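You operate a simulated robot arm through the tools that you are given. There is no shell and no other tool. Be economical: measure what you need, move in short steps, check, and stop when the job is done.

The job below is to be done with a simulated robot arm. You get a single attempt, and the scene is never put back.

TASK
Put the sponge dabber and the grey pebble in the trap tub.
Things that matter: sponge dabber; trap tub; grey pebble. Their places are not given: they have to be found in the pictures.

It is judged by the outcome, as a careful person would: the job done as asked, and still so three seconds after it is handed in. It fails if anything else is knocked over, pushed out of place, dropped, spilled or broken.

THE ROBOT
A 7-joint arm with a two-finger parallel gripper, fixed in place. Base frame: the origin is at the foot of the arm, x ahead of it, y to its left, z up; the work surface is at about z = 0. Lengths are in cm, angles in rad, forces in N, time in s.
With the tool pointing down near the work surface it reaches from about 24 to 62 cm from the base axis. Its first joint turns from -1.152 to 1.152 rad. Payload 2.6 kg.
The TCP is the grasp point between the finger pads, 3 cm short of the fingertips. In the tool frame z runs along the fingers and y along their closing line. Largest opening 9.4 cm; finger width 2.8, thickness 1; the body of the gripper, 5 by 9.6 cm, starts 5.5 cm behind the TCP.
Orientation is that of the tool frame in the base frame, as a unit quaternion [x, y, z, w]. With the fingers straight down and closing along the base's y, the tool's x points along the base's -x, its y along +y and its z along -z.

THE INTERFACE
- The arm moves only by the tool apply_moves. Its arguments are lists of equal length, an entry for each row: "travel": the shift along the base's x, y, z in cm, a list of three; "dr": the turn, a rotation vector about the base's x, y, z in degrees, a list of three. In form: {"travel": [[dx, dy, dz], ...], "dr": [[ax, ay, az], ...]}. A call has 1 to 10 rows; each row shifts and turns the commanded pose from where the row before left it. "claw" is the gripper command, from -1 (fully open) to 1 (shut), values between in proportion, set as the call begins (left out, the last holds). Rows are played at 5 a second. More than 5 cm and 0.15 rad between two rows, or a gripper value outside its range, and nothing of the call is played. Where a pose cannot be reached the arm comes as near as it can. A force on the tool above 40 N (or 10 N above the force at the start of the call, whichever is more), or a blocked arm, ends the call early, and 0.2 s more pass. The fingers move at their own pace (about 7.2 cm/s each) and stop on an object; they squeeze with about 37 N. The grip force told is the motor's: it shows also when the fingers shut on nothing. Time passes only in rows, and 0.2 s behind the last, so rows that do not move let the fingers close. The reply holds the time, the measured pose of the TCP, the force on the tool along the base axes, the opening and the grip force, in the units named above and with some noise, and new pictures: "views" is both (left out), scene, wrist or none.
- Cameras (640 x 400 px; columns grow to the right, rows downward): "scene" is fixed at [3.96, 43, 57.12]; the picture's right is [-0.77, -0.64, 0.00], its down [-0.32, 0.38, -0.87] and it looks along [0.56, -0.67, -0.49] (base axes); focal length 317 px, centre (320, 200). "wrist" rides on the gripper at [-3.7, 0, -5.8] in the tool frame; the picture's right is [0.00, -1.00, 0.00], its down [0.97, 0.00, -0.24] and it looks along [0.24, 0.00, 0.97] (tool axes); focal length 218 px, centre (320, 200).
- probe_pixels(camera, pixels): for up to 12 pixels [column, row] of the newest picture of that camera ("zoom" is the newest enlarged one), the place [x, y, z] in the base frame of the surface seen there, good to about 0.3 cm. The clock stands still meanwhile.
- close_up(camera, box): a new picture of the part [left, top, right, bottom] of that camera's present view, enlarged. The clock stands still meanwhile.
- close_job(): hands the job in; it is judged then, once.

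Keep the steps short. Do not move on a guess: measure, check each grasp and each placing, and mend mistakes. In all there are 60 turns and 120 pictures (those below and enlarged ones count). Leave the gripper open and the arm clear of the work at the hand-in unless told otherwise, and finish with a single line.

The tools are called after ">>>" as name(argument=value, ...) on one line, values as JSON. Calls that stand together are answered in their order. apply_moves: Moves the arm, as the interface text tells. Its arguments: {"type":"object","properties":{"travel":{"type":"array"},"dr":{"type":"array"},"claw":{"type":"number"},"views":{"type":"string","enum":["both","scene","wrist","none"]}},"required":["travel","dr"]} The other tools are called the same way: probe_pixels (camera, pixels) gives the place of the surface under pixels of a picture; close_up (camera, box) takes an enlarged picture of a part of a camera's view; close_job () hands the job in.

At the start:

```text
time_s: 0.0
tcp_pos: [27.63, -23.25, 42.22]
ee_rot: [0.0, 1.0, 0.0, 0.0]
force: [-0.2, -0.1, -0.2]
finger_gap: 9.38
grasp_force: 0.0
```

scene: 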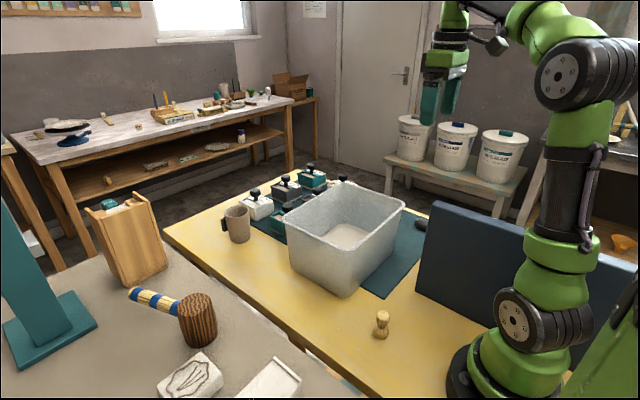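
wrist: 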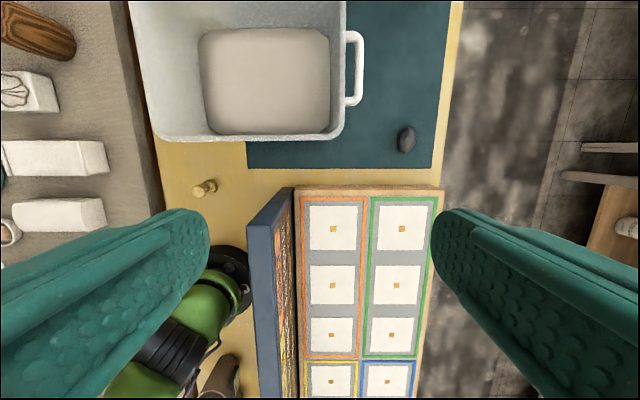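

I see a large grey tub, a small tan knobbed thing at scene (382,325), and a dark pebble at wrist (406,139). I'll enlarge both areas and probe them.

>>> close_up(camera="scene", box=[200, 160, 460, 350])

>>> close_up(camera="wrist", box=[120, 0, 470, 220])

>>> probe_pixels(camera="wrist", pixels=[[406, 139], [400, 130], [412, 150], [198, 190], [211, 184], [265, 80], [150, 130], [340, 130], [355, 65], [420, 160], [290, 210], [440, 190]])

>>> probe_pixels(camera="scene", pixels=[[382, 315], [382, 333], [288, 233], [340, 184], [404, 208], [352, 293], [347, 236], [422, 224], [240, 225], [260, 205], [290, 188], [440, 205]])

```text
2.11 times, centred on (330, 255) of scene
```

zoom: 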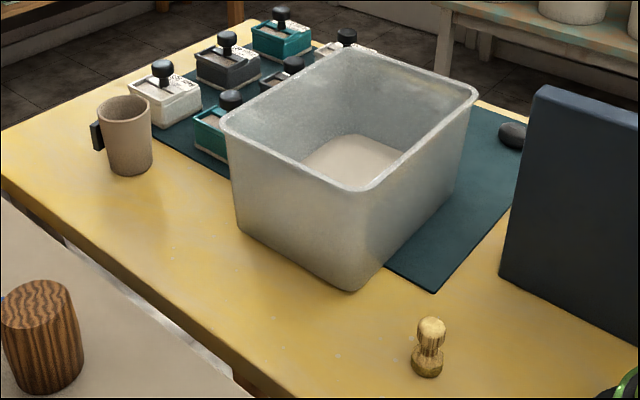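

```text
1.82 times, centred on (295, 110) of wrist
```

zoom: 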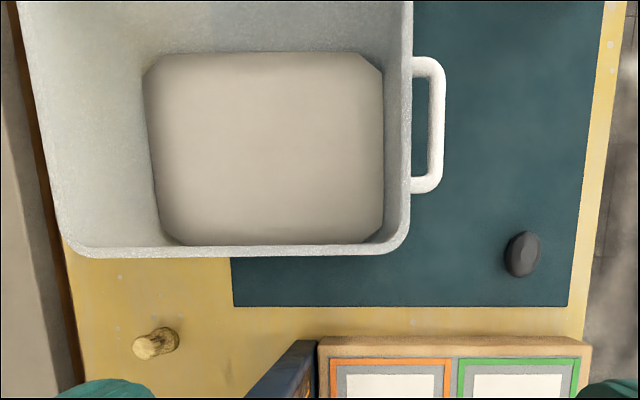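

```text
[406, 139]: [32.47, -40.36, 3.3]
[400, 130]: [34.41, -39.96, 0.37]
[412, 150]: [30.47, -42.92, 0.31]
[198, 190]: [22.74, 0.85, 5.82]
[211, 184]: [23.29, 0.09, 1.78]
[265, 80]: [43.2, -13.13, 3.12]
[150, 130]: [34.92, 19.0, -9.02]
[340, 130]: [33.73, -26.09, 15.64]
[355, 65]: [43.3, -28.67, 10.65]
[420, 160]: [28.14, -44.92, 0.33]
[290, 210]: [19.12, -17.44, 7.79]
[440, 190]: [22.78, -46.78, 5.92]
```

```text
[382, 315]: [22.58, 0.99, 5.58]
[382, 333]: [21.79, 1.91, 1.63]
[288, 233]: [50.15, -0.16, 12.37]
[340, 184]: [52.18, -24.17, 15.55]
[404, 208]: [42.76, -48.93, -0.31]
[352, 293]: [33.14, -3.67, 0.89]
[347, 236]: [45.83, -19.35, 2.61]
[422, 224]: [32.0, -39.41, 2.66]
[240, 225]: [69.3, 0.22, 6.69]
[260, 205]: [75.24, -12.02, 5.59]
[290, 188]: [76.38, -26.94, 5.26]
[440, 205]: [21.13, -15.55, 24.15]
```

The tan knobbed dabber stands at about (22.6, 1.0), 6 cm high. The pebble is at about (32.4, -40.4), 3 cm high. The tub spans roughly x 34–54 and y -26 to 0, with its rim at z 15.6. I'll move over the pebble first.

>>> apply_moves(travel=[[1.2, -4.28, 0], [1.2, -4.28, 0], [1.2, -4.28, 0], [1.2, -4.28, 0], [0, 0, -5], [0, 0, -5], [0, 0, -5], [0, 0, -5], [0, 0, -5]], dr=[[0, 0, 0], [0, 0, 0], [0, 0, 0], [0, 0, 0], [0, 0, 0], [0, 0, 0], [0, 0, 0], [0, 0, 0], [0, 0, 0]], claw=-1)

>>> close_up(camera="scene", box=[340, 290, 420, 350])

```text
time_s: 2.0
tcp_pos: [30.95, -37.46, 15.08]
ee_rot: [0.0, 1.0, 0.0, 0.0]
force: [0.1, 1.4, -0.9]
finger_gap: 9.4
grasp_force: 0.1
out of reach, approached as far as the arm can: row 3, 4
```

scene: 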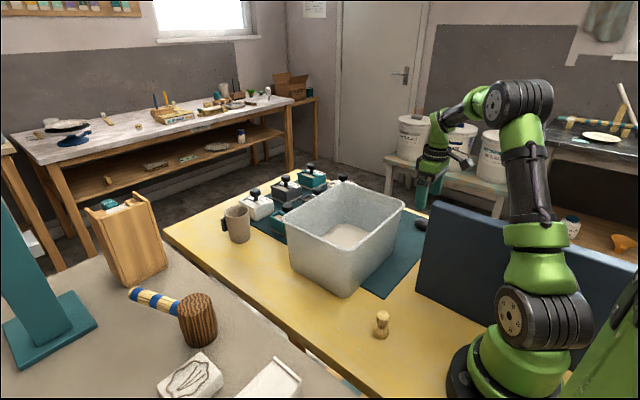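
wrist: 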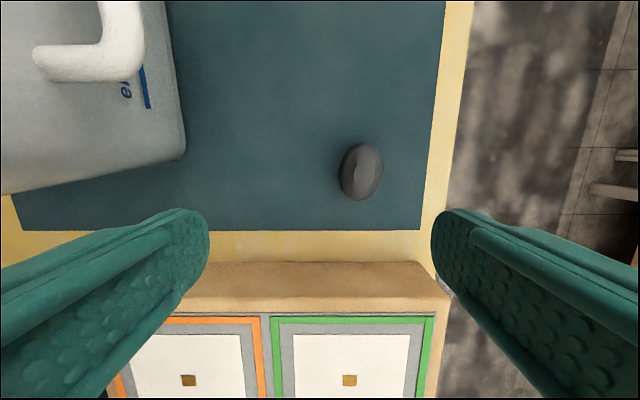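

```text
6.67 times, centred on (380, 320) of scene
```

zoom: 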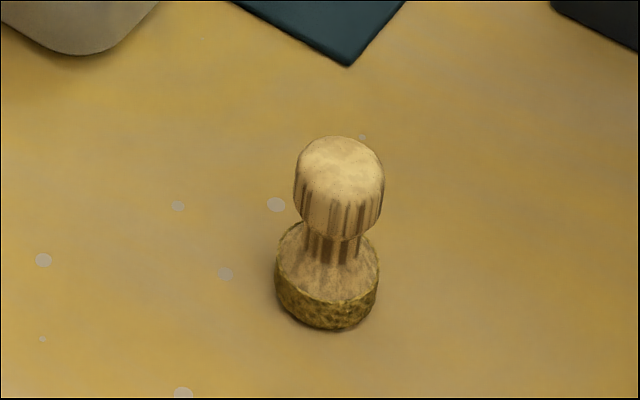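

The arm came up short of the target and is now at (30.95, -37.46, 15.1). The dabber does have a sponge foot, so it is the right object. I'll re-measure the pebble from here, along with the board and the tub.

>>> probe_pixels(camera="wrist", pixels=[[361, 170], [345, 175], [378, 165], [365, 145], [356, 197], [330, 265], [430, 275], [180, 150], [110, 60]])

```text
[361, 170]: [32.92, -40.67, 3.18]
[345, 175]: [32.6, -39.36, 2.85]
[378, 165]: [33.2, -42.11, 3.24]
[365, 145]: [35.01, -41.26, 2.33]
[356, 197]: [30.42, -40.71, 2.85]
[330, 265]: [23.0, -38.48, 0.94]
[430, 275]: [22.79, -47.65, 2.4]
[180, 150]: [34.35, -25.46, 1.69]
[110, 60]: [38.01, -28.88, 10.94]
```

The pebble's centre is at (32.7, -40.8), its long axis close to x. I'll move above it, then go down to z≈7.

>>> apply_moves(travel=[[0.9, -1.65, 0], [0.9, -1.65, 0], [0, 0, -4], [0, 0, -4], [0, 0, 0]], dr=[[0, 0, 0], [0, 0, 0], [0, 0, 0], [0, 0, 0], [0, 0, 0]])

```text
time_s: 3.2
tcp_pos: [32.73, -40.68, 7.05]
ee_rot: [0.0, 1.0, 0.0, 0.0]
force: [0.2, -0.4, -0.1]
finger_gap: 9.4
grasp_force: 0.1
```

scene: 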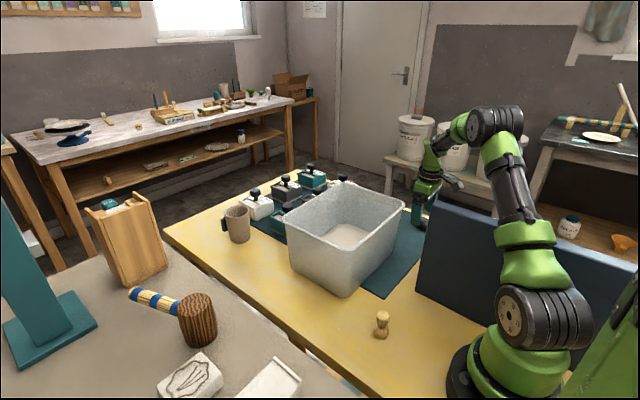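
wrist: 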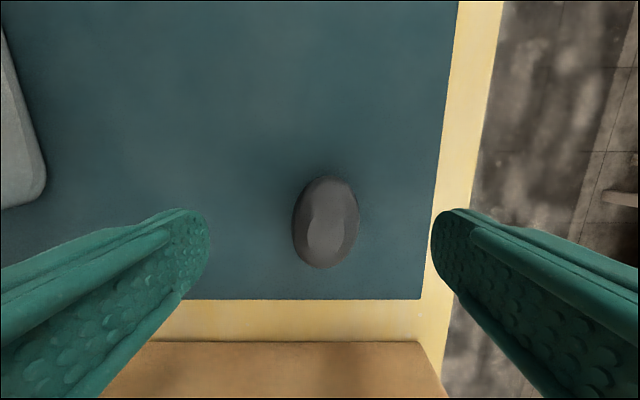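

The pebble sits between the fingers, near the expected point (320, 216). I'll go down to z≈3.8 and close.

>>> apply_moves(travel=[[0, 0, -1.7], [0, 0, -1.6], [0, 0, 0]], dr=[[0, 0, 0], [0, 0, 0], [0, 0, 0]], views="none")

>>> apply_moves(travel=[[0, 0, 0], [0, 0, 0], [0, 0, 0], [0, 0, 0], [0, 0, 0]], dr=[[0, 0, 0], [0, 0, 0], [0, 0, 0], [0, 0, 0], [0, 0, 0]], claw=1, views="wrist")

```text
time_s: 4.0
tcp_pos: [32.78, -40.76, 3.79]
ee_rot: [0.0, 1.0, 0.0, 0.001]
force: [0.8, 0.3, 0.1]
finger_gap: 9.43
grasp_force: 0.1
```

```text
time_s: 5.2
tcp_pos: [32.88, -40.78, 3.88]
ee_rot: [0.0, 1.0, 0.0, 0.0]
force: [-0.1, -0.5, -0.7]
finger_gap: 3.53
grasp_force: 36.9
```

wrist: 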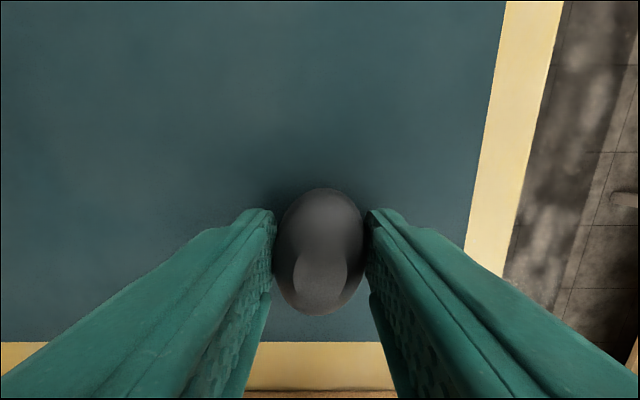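

The fingers stopped on the pebble at 3.5 cm. I'll lift slowly and check.

>>> apply_moves(travel=[[0, 0, 2], [0, 0, 3], [0, 0, 4], [0, 0, 4], [0, 0, 4], [0, 0, 4], [0, 0, 3]], dr=[[0, 0, 0], [0, 0, 0], [0, 0, 0], [0, 0, 0], [0, 0, 0], [0, 0, 0], [0, 0, 0]])

```text
time_s: 6.8
tcp_pos: [32.76, -40.69, 27.9]
ee_rot: [0.001, 1.0, 0.001, -0.001]
force: [-1.0, -0.3, 0.0]
finger_gap: 3.52
grasp_force: 37.0
```

scene: 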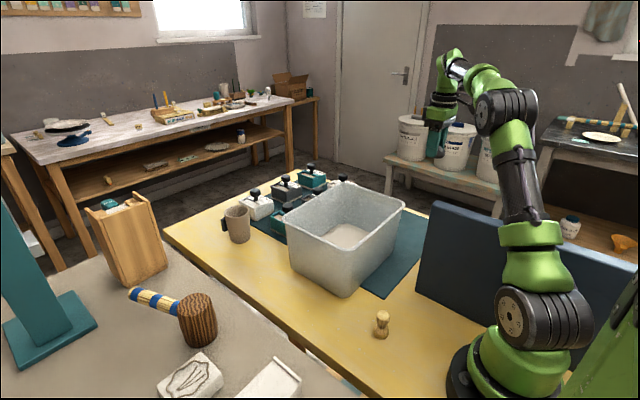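
wrist: 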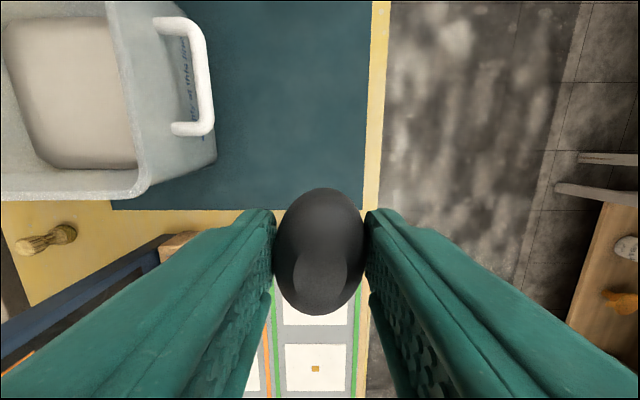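

The pebble is held. Next I'll carry it at z≈28 to above the tub, around (44, -16).

>>> apply_moves(travel=[[1.6, 3.5, 0], [1.6, 3.5, 0], [1.6, 3.5, 0], [1.6, 3.5, 0], [1.6, 3.5, 0], [1.6, 3.5, 0], [1.6, 3.5, 0], [0, 0, 0]], dr=[[0, 0, 0], [0, 0, 0], [0, 0, 0], [0, 0, 0], [0, 0, 0], [0, 0, 0], [0, 0, 0], [0, 0, 0]])

```text
time_s: 8.6
tcp_pos: [44.17, -16.24, 27.92]
ee_rot: [0.0, 1.0, 0.0, 0.0]
force: [0.3, 0.7, -0.1]
finger_gap: 3.52
grasp_force: 36.8
```

scene: 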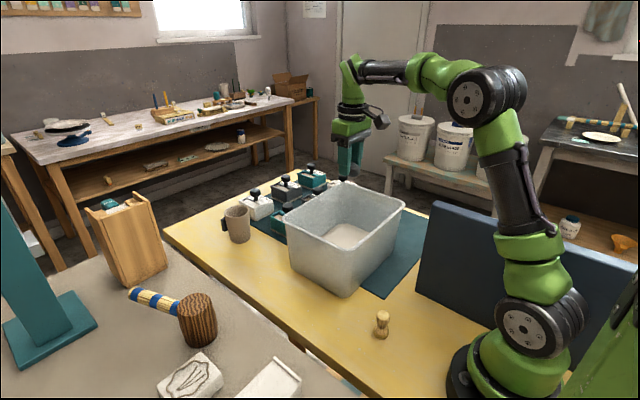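
wrist: 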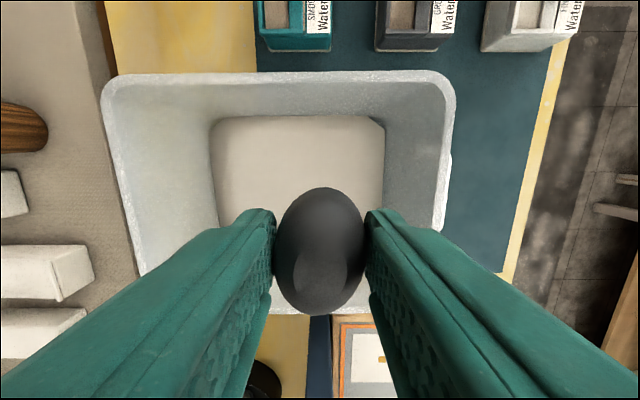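

The gripper is over the tub. I'll measure the rim and floor.

>>> probe_pixels(camera="wrist", pixels=[[280, 77], [445, 150], [112, 150], [220, 130], [375, 130], [300, 180], [250, 320], [225, 220], [150, 265]])

```text
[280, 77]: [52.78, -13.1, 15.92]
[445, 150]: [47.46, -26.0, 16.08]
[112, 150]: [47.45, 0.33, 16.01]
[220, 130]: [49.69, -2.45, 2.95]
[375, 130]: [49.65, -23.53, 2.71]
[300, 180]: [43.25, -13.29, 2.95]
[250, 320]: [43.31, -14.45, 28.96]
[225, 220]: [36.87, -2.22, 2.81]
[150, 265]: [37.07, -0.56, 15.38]
```

The rim spans x 34–53 and y -26 to 0. The floor is at z≈2.9. I'll lower until the pebble is just above the floor, at TCP z≈7.2.

>>> apply_moves(travel=[[0, 0, -4], [-0.5, 0, -4], [0, 0, -4], [0, 0, -4], [0, 0, -3], [0, 0, -1.7], [0, 0, 0]], dr=[[0, 0, 0], [0, 0, 0], [0, 0, 0], [0, 0, 0], [0, 0, 0], [0, 0, 0], [0, 0, 0]])

```text
time_s: 10.2
tcp_pos: [43.56, -16.18, 7.21]
ee_rot: [0.0, 1.0, 0.0, 0.0]
force: [0.1, -0.2, -0.9]
finger_gap: 3.5
grasp_force: 37.1
```

scene: 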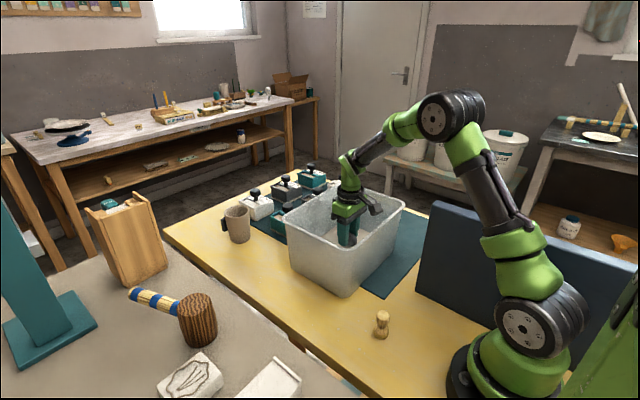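
wrist: 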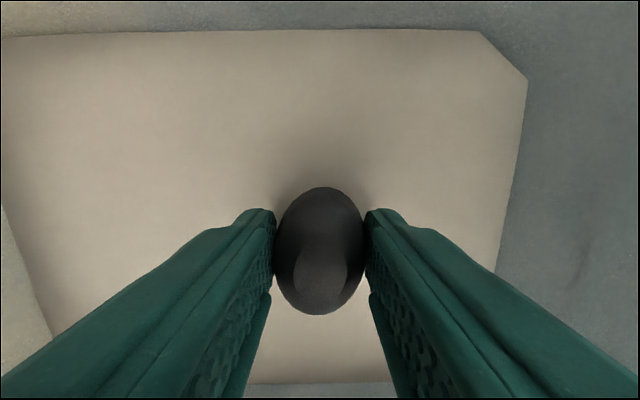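

The pebble is well inside the tub. I'll lower a little more and open partway.

>>> apply_moves(travel=[[0, 0, -0.5], [0, 0, 0]], dr=[[0, 0, 0], [0, 0, 0]], views="none")

>>> apply_moves(travel=[[0, 0, 0], [0, 0, 0], [0, 0, 0]], dr=[[0, 0, 0], [0, 0, 0], [0, 0, 0]], claw=-0.4, views="wrist")

```text
time_s: 10.8
tcp_pos: [43.53, -16.01, 6.64]
ee_rot: [-0.001, 1.0, 0.0, 0.0]
force: [0.0, 0.3, -1.1]
finger_gap: 3.55
grasp_force: 37.0
```

```text
time_s: 11.6
tcp_pos: [43.46, -16.15, 6.66]
ee_rot: [0.0, 1.0, 0.0, -0.001]
force: [0.5, -0.3, -0.2]
finger_gap: 6.61
grasp_force: 0.0
```

wrist: 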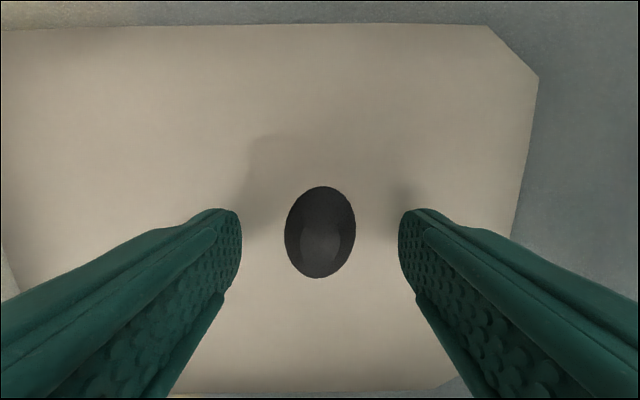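

The pebble is released and rests on the floor. I'll rise and travel toward the dabber.

>>> apply_moves(travel=[[0, 0, 4], [0, 0, 4], [0, 0, 4], [0, 0, 4], [0, 0, 3.5]], dr=[[0, 0, 0], [0, 0, 0], [0, 0, 0], [0, 0, 0], [0, 0, 0]], views="none")

>>> apply_moves(travel=[[-2.8, 2.8, 0], [-2.8, 2.8, 0], [-2.8, 2.8, 0], [-2.8, 2.8, 0], [-2.8, 2.8, 0], [-2.8, 2.8, 0], [0, 0, 0]], dr=[[0, 0, 0], [0, 0, 0], [0, 0, 0], [0, 0, 0], [0, 0, 0], [0, 0, 0], [0, 0, 0]], claw=-1)

```text
time_s: 12.8
tcp_pos: [43.57, -16.22, 26.25]
ee_rot: [0.0, 1.0, -0.001, 0.0]
force: [0.0, 0.1, 0.0]
finger_gap: 6.61
grasp_force: 0.1
```

```text
time_s: 14.4
tcp_pos: [26.86, 0.73, 26.24]
ee_rot: [-0.001, 1.0, 0.0, -0.001]
force: [-0.5, 0.0, -0.6]
finger_gap: 9.41
grasp_force: 0.0
```

scene: 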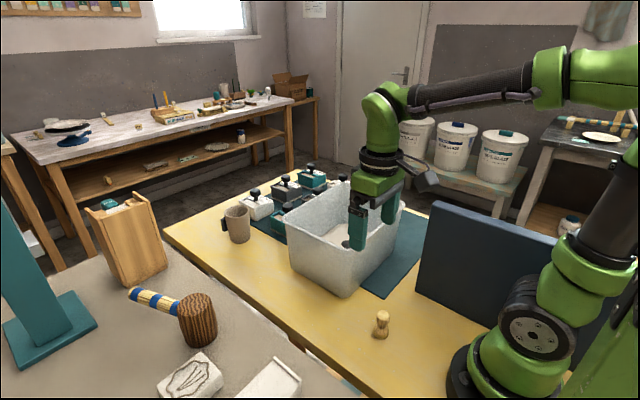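
wrist: 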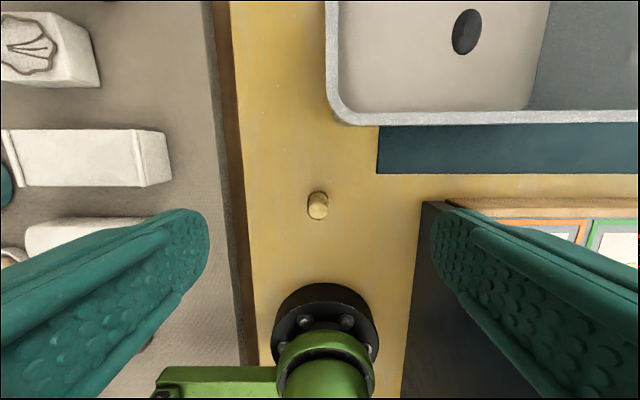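

The pebble is in the tub, visible at wrist (467,32). I'll measure the dabber and the panel edge.

>>> probe_pixels(camera="wrist", pixels=[[317, 199], [319, 214], [311, 205], [326, 207], [430, 210], [405, 380], [320, 290], [240, 350]])

>>> close_up(camera="wrist", box=[240, 160, 400, 260])

```text
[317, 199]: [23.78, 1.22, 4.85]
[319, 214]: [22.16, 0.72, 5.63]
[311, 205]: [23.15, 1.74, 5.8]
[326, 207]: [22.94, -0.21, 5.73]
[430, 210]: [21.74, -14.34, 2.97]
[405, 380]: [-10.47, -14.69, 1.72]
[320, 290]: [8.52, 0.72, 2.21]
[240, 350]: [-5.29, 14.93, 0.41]
```

```text
4.00 times, centred on (320, 210) of wrist
```

zoom: 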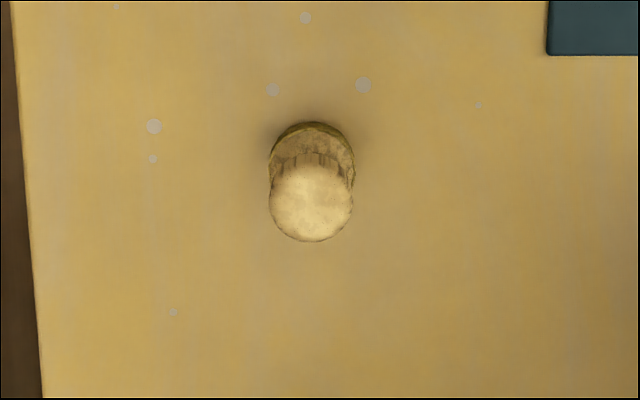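

The dabber's centre is at (22.7, 0.85), its top at z≈5.8, and its head is 2.4 cm wide. I'll go down to z≈13, then back to x=22.7, and see whether that can be reached.

>>> apply_moves(travel=[[0, 0, -4.4], [0, 0, -4.4], [0, 0, -4.4], [-1.4, 0.05, 0], [-1.4, 0.05, 0], [-1.3, 0.0, 0], [0, 0, 0]], dr=[[0, 0, 0], [0, 0, 0], [0, 0, 0], [0, 0, 0], [0, 0, 0], [0, 0, 0], [0, 0, 0]])

```text
time_s: 16.0
tcp_pos: [22.6, 0.76, 12.93]
ee_rot: [0.0, 1.0, 0.0, 0.0]
force: [-0.2, -0.1, 0.8]
finger_gap: 9.39
grasp_force: 0.0
```

scene: 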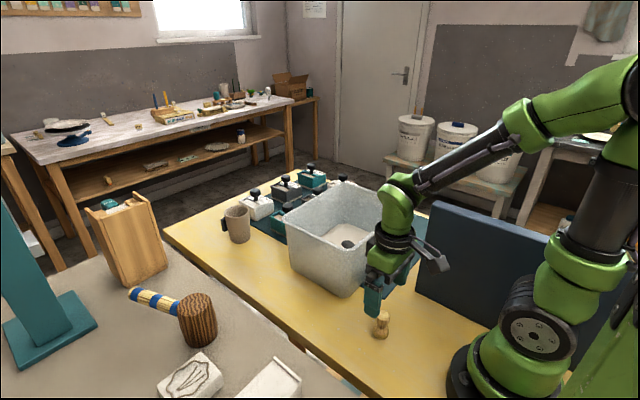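
wrist: 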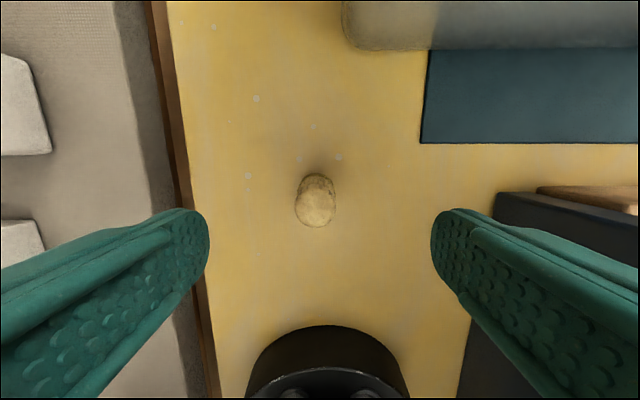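

That is reachable, and the dabber is centred between the fingers at (316,203). I'll go down to z≈5 so the pads take the wooden head, then close.

>>> apply_moves(travel=[[0, 0, -3], [0, 0, -3], [0, 0, -1.9], [0, 0, 0]], dr=[[0, 0, 0], [0, 0, 0], [0, 0, 0], [0, 0, 0]])

```text
time_s: 17.0
tcp_pos: [22.8, 0.62, 5.19]
ee_rot: [0.0, 1.0, 0.0, 0.0]
force: [-0.1, -0.3, -0.9]
finger_gap: 9.39
grasp_force: 0.0
```

scene: 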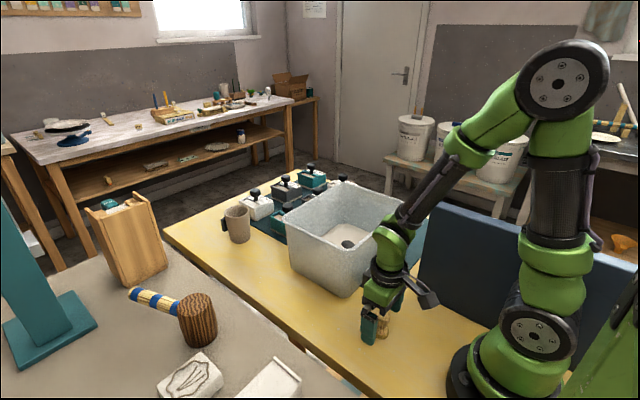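
wrist: 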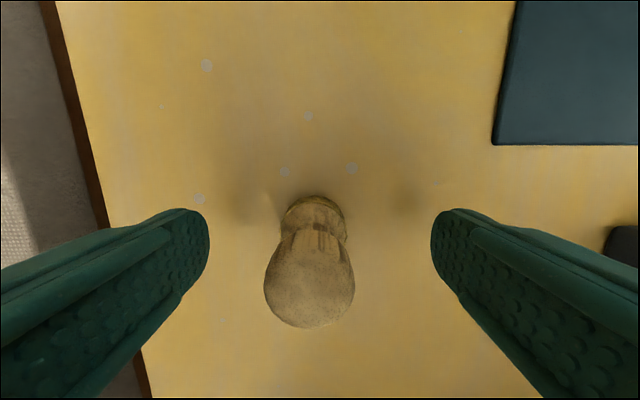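

The head is about 0.3 cm off toward +y and 0.2 cm toward -x. I'll correct that and close.

>>> apply_moves(travel=[[-0.2, 0.3, 0], [0, 0, 0]], dr=[[0, 0, 0], [0, 0, 0]], views="none")

>>> apply_moves(travel=[[0, 0, 0], [0, 0, 0], [0, 0, 0], [0, 0, 0], [0, 0, 0]], dr=[[0, 0, 0], [0, 0, 0], [0, 0, 0], [0, 0, 0], [0, 0, 0]], claw=1, views="wrist")

```text
time_s: 17.6
tcp_pos: [22.71, 1.01, 5.12]
ee_rot: [-0.001, 1.0, 0.0, -0.001]
force: [0.1, 0.0, -0.5]
finger_gap: 9.41
grasp_force: 0.0
out of reach, approached as far as the arm can: row 1
```

```text
time_s: 18.8
tcp_pos: [22.72, 1.0, 5.24]
ee_rot: [0.0, 1.0, 0.0, -0.001]
force: [0.1, 0.1, -0.2]
finger_gap: 2.5
grasp_force: 36.6
```

wrist: 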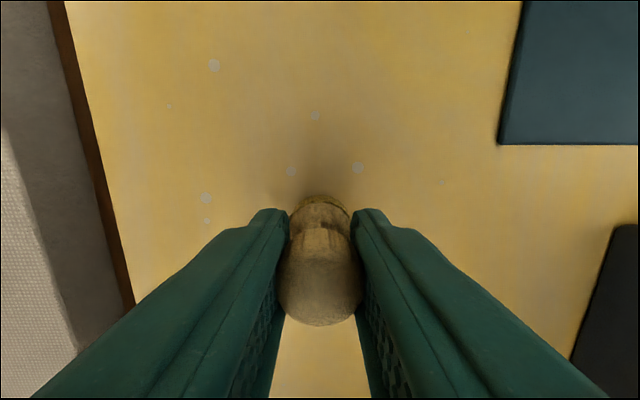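

The dabber is gripped at 2.5 cm. I'll lift straight up to z≈27.

>>> apply_moves(travel=[[0, 0, 2], [0, 0, 3], [0, 0, 4], [0, 0, 4], [0, 0, 4], [0, 0, 4], [0, 0, 2], [0, 0, 0]], dr=[[0, 0, 0], [0, 0, 0], [0, 0, 0], [0, 0, 0], [0, 0, 0], [0, 0, 0], [0, 0, 0], [0, 0, 0]])

```text
time_s: 20.6
tcp_pos: [22.84, 0.76, 28.24]
ee_rot: [-0.001, 1.0, 0.001, 0.0]
force: [0.6, -0.1, -0.8]
finger_gap: 2.47
grasp_force: 36.8
```

scene: 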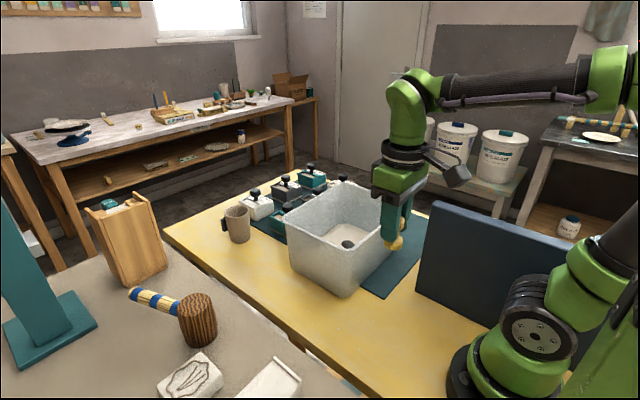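
wrist: 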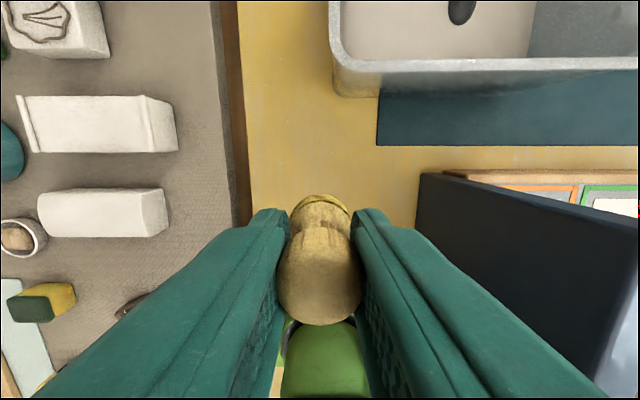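

The dabber is held. I'll carry it to (44, -8.5) over the tub, clear of the pebble at y -16.

>>> apply_moves(travel=[[3.03, -1.33, 0], [3.03, -1.33, 0], [3.03, -1.33, 0], [3.03, -1.33, 0], [3.03, -1.33, 0], [3.03, -1.33, 0], [3.03, -1.33, 0], [0, 0, 0]], dr=[[0, 0, 0], [0, 0, 0], [0, 0, 0], [0, 0, 0], [0, 0, 0], [0, 0, 0], [0, 0, 0], [0, 0, 0]])

```text
time_s: 22.4
tcp_pos: [44.13, -8.34, 28.04]
ee_rot: [0.001, 1.0, 0.0, 0.0]
force: [0.5, -0.1, -0.4]
finger_gap: 2.5
grasp_force: 36.7
```

scene: 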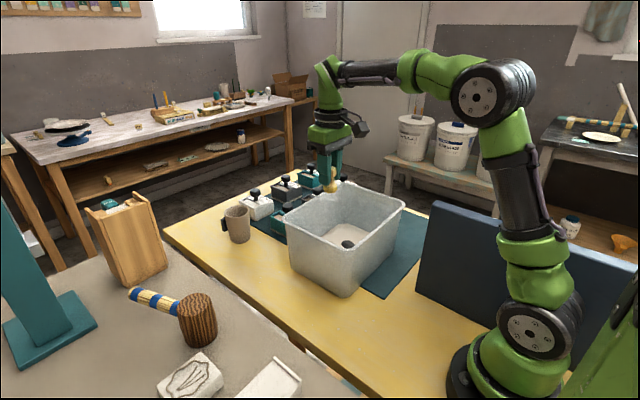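
wrist: 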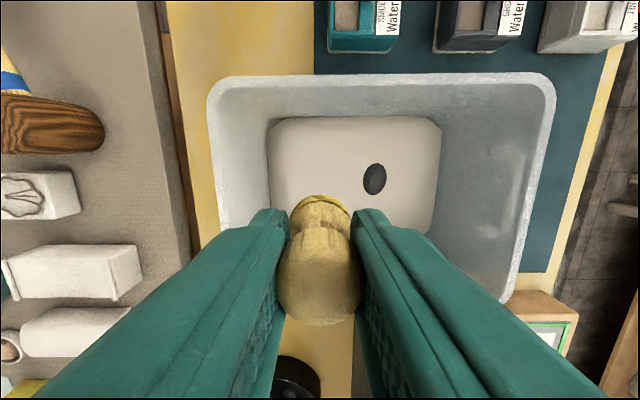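

Position is good. I'll lower until the sponge foot is just above the floor, at TCP z≈8.5.

>>> apply_moves(travel=[[0, 0, -4], [0, 0, -4], [0, 0, -4], [0, 0, -4], [0, 0, -2.5], [0, 0, -1], [0, 0, 0]], dr=[[0, 0, 0], [0, 0, 0], [0, 0, 0], [0, 0, 0], [0, 0, 0], [0, 0, 0], [0, 0, 0]])

```text
time_s: 24.0
tcp_pos: [44.03, -8.2, 8.75]
ee_rot: [0.0, 1.0, 0.0, -0.001]
force: [1.1, -0.8, 0.0]
finger_gap: 2.43
grasp_force: 36.4
```

scene: 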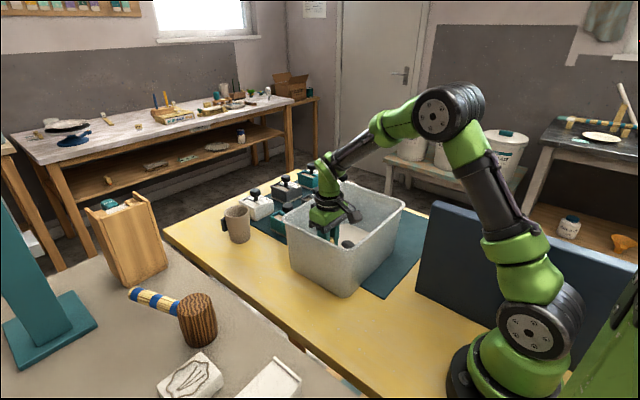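
wrist: 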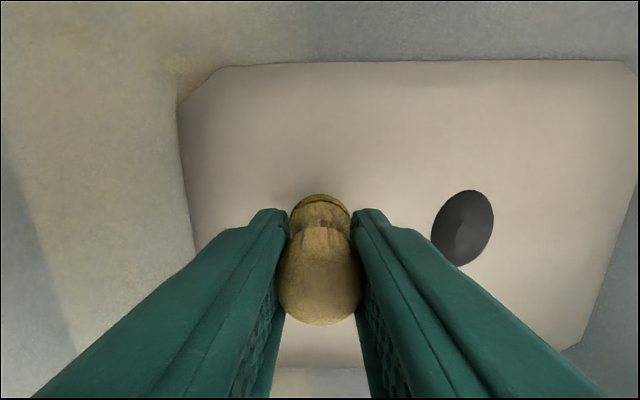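

The pebble is clear of the right finger. I'll lower 0.4 cm and open to about 5 cm.

>>> apply_moves(travel=[[0, 0, -0.4], [0, 0, 0]], dr=[[0, 0, 0], [0, 0, 0]], views="none")

>>> apply_moves(travel=[[0, 0, 0], [0, 0, 0], [0, 0, 0]], dr=[[0, 0, 0], [0, 0, 0], [0, 0, 0]], claw=-0.15, views="wrist")

```text
time_s: 24.6
tcp_pos: [44.03, -8.27, 8.3]
ee_rot: [-0.001, 1.0, 0.0, 0.0]
force: [-0.6, 0.5, -0.4]
finger_gap: 2.44
grasp_force: 36.9
```

```text
time_s: 25.4
tcp_pos: [44.17, -8.24, 8.3]
ee_rot: [-0.001, 1.0, 0.001, -0.001]
force: [0.1, 0.0, 0.6]
finger_gap: 5.4
grasp_force: 0.0
```

wrist: 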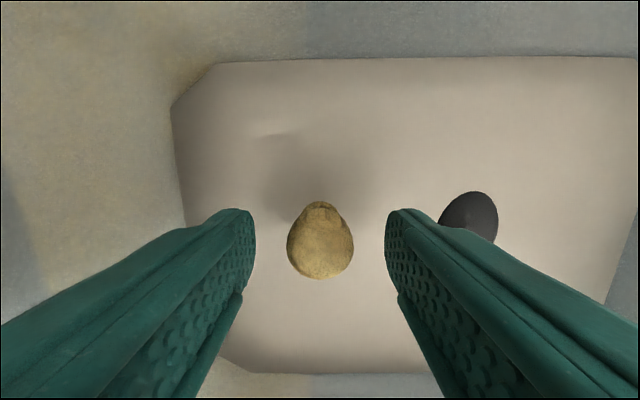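

The dabber is released. I'll rise straight up, then move off to the right side and open fully.

>>> apply_moves(travel=[[0, 0, 4], [0, 0, 4], [0, 0, 4], [0, 0, 4], [0, 0, 4]], dr=[[0, 0, 0], [0, 0, 0], [0, 0, 0], [0, 0, 0], [0, 0, 0]], views="none")

>>> apply_moves(travel=[[-2, -2, 1.5], [-2, -2, 1.5], [-2, -2, 1.5], [-2, -2, 1.5], [-2, -2, 1], [0, 0, 0]], dr=[[0, 0, 0], [0, 0, 0], [0, 0, 0], [0, 0, 0], [0, 0, 0], [0, 0, 0]], claw=-1)

>>> close_up(camera="scene", box=[200, 160, 460, 350])

```text
time_s: 26.6
tcp_pos: [44.02, -8.25, 28.12]
ee_rot: [0.0, 1.0, 0.0, 0.0]
force: [0.8, -0.1, 0.1]
finger_gap: 5.4
grasp_force: 0.1
```

```text
time_s: 28.0
tcp_pos: [34.09, -18.37, 35.21]
ee_rot: [0.0, 1.0, 0.001, 0.0]
force: [-1.0, -0.6, 0.3]
finger_gap: 9.41
grasp_force: 0.0
```

scene: 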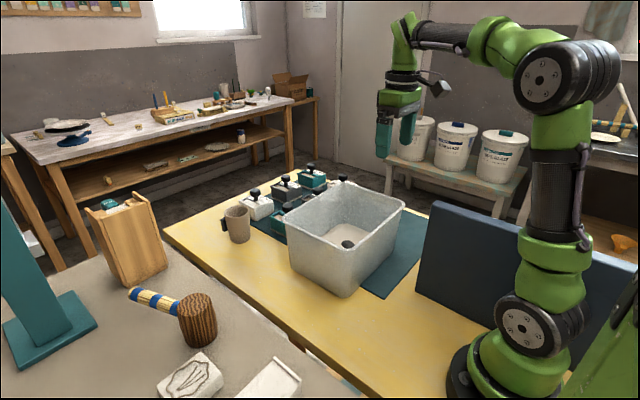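
wrist: 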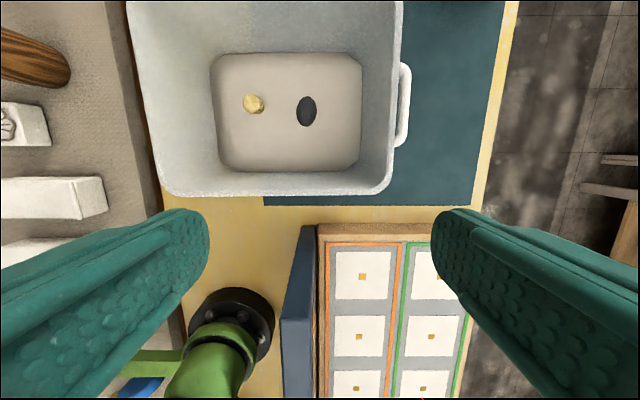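

```text
2.11 times, centred on (330, 255) of scene
```

zoom: 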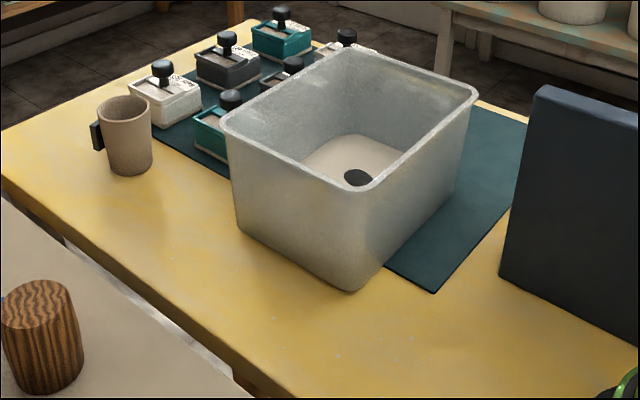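

Both objects lie on the tub floor, the dabber at wrist (253,103) and the pebble at (307,111). Nothing else has moved, the gripper is open and the arm is clear. I'll hand in.

>>> close_job()

```text
The job is handed in.
```

The sponge dabber and the grey pebble are both in the trap tub, nothing else was moved, and the job is handed in.
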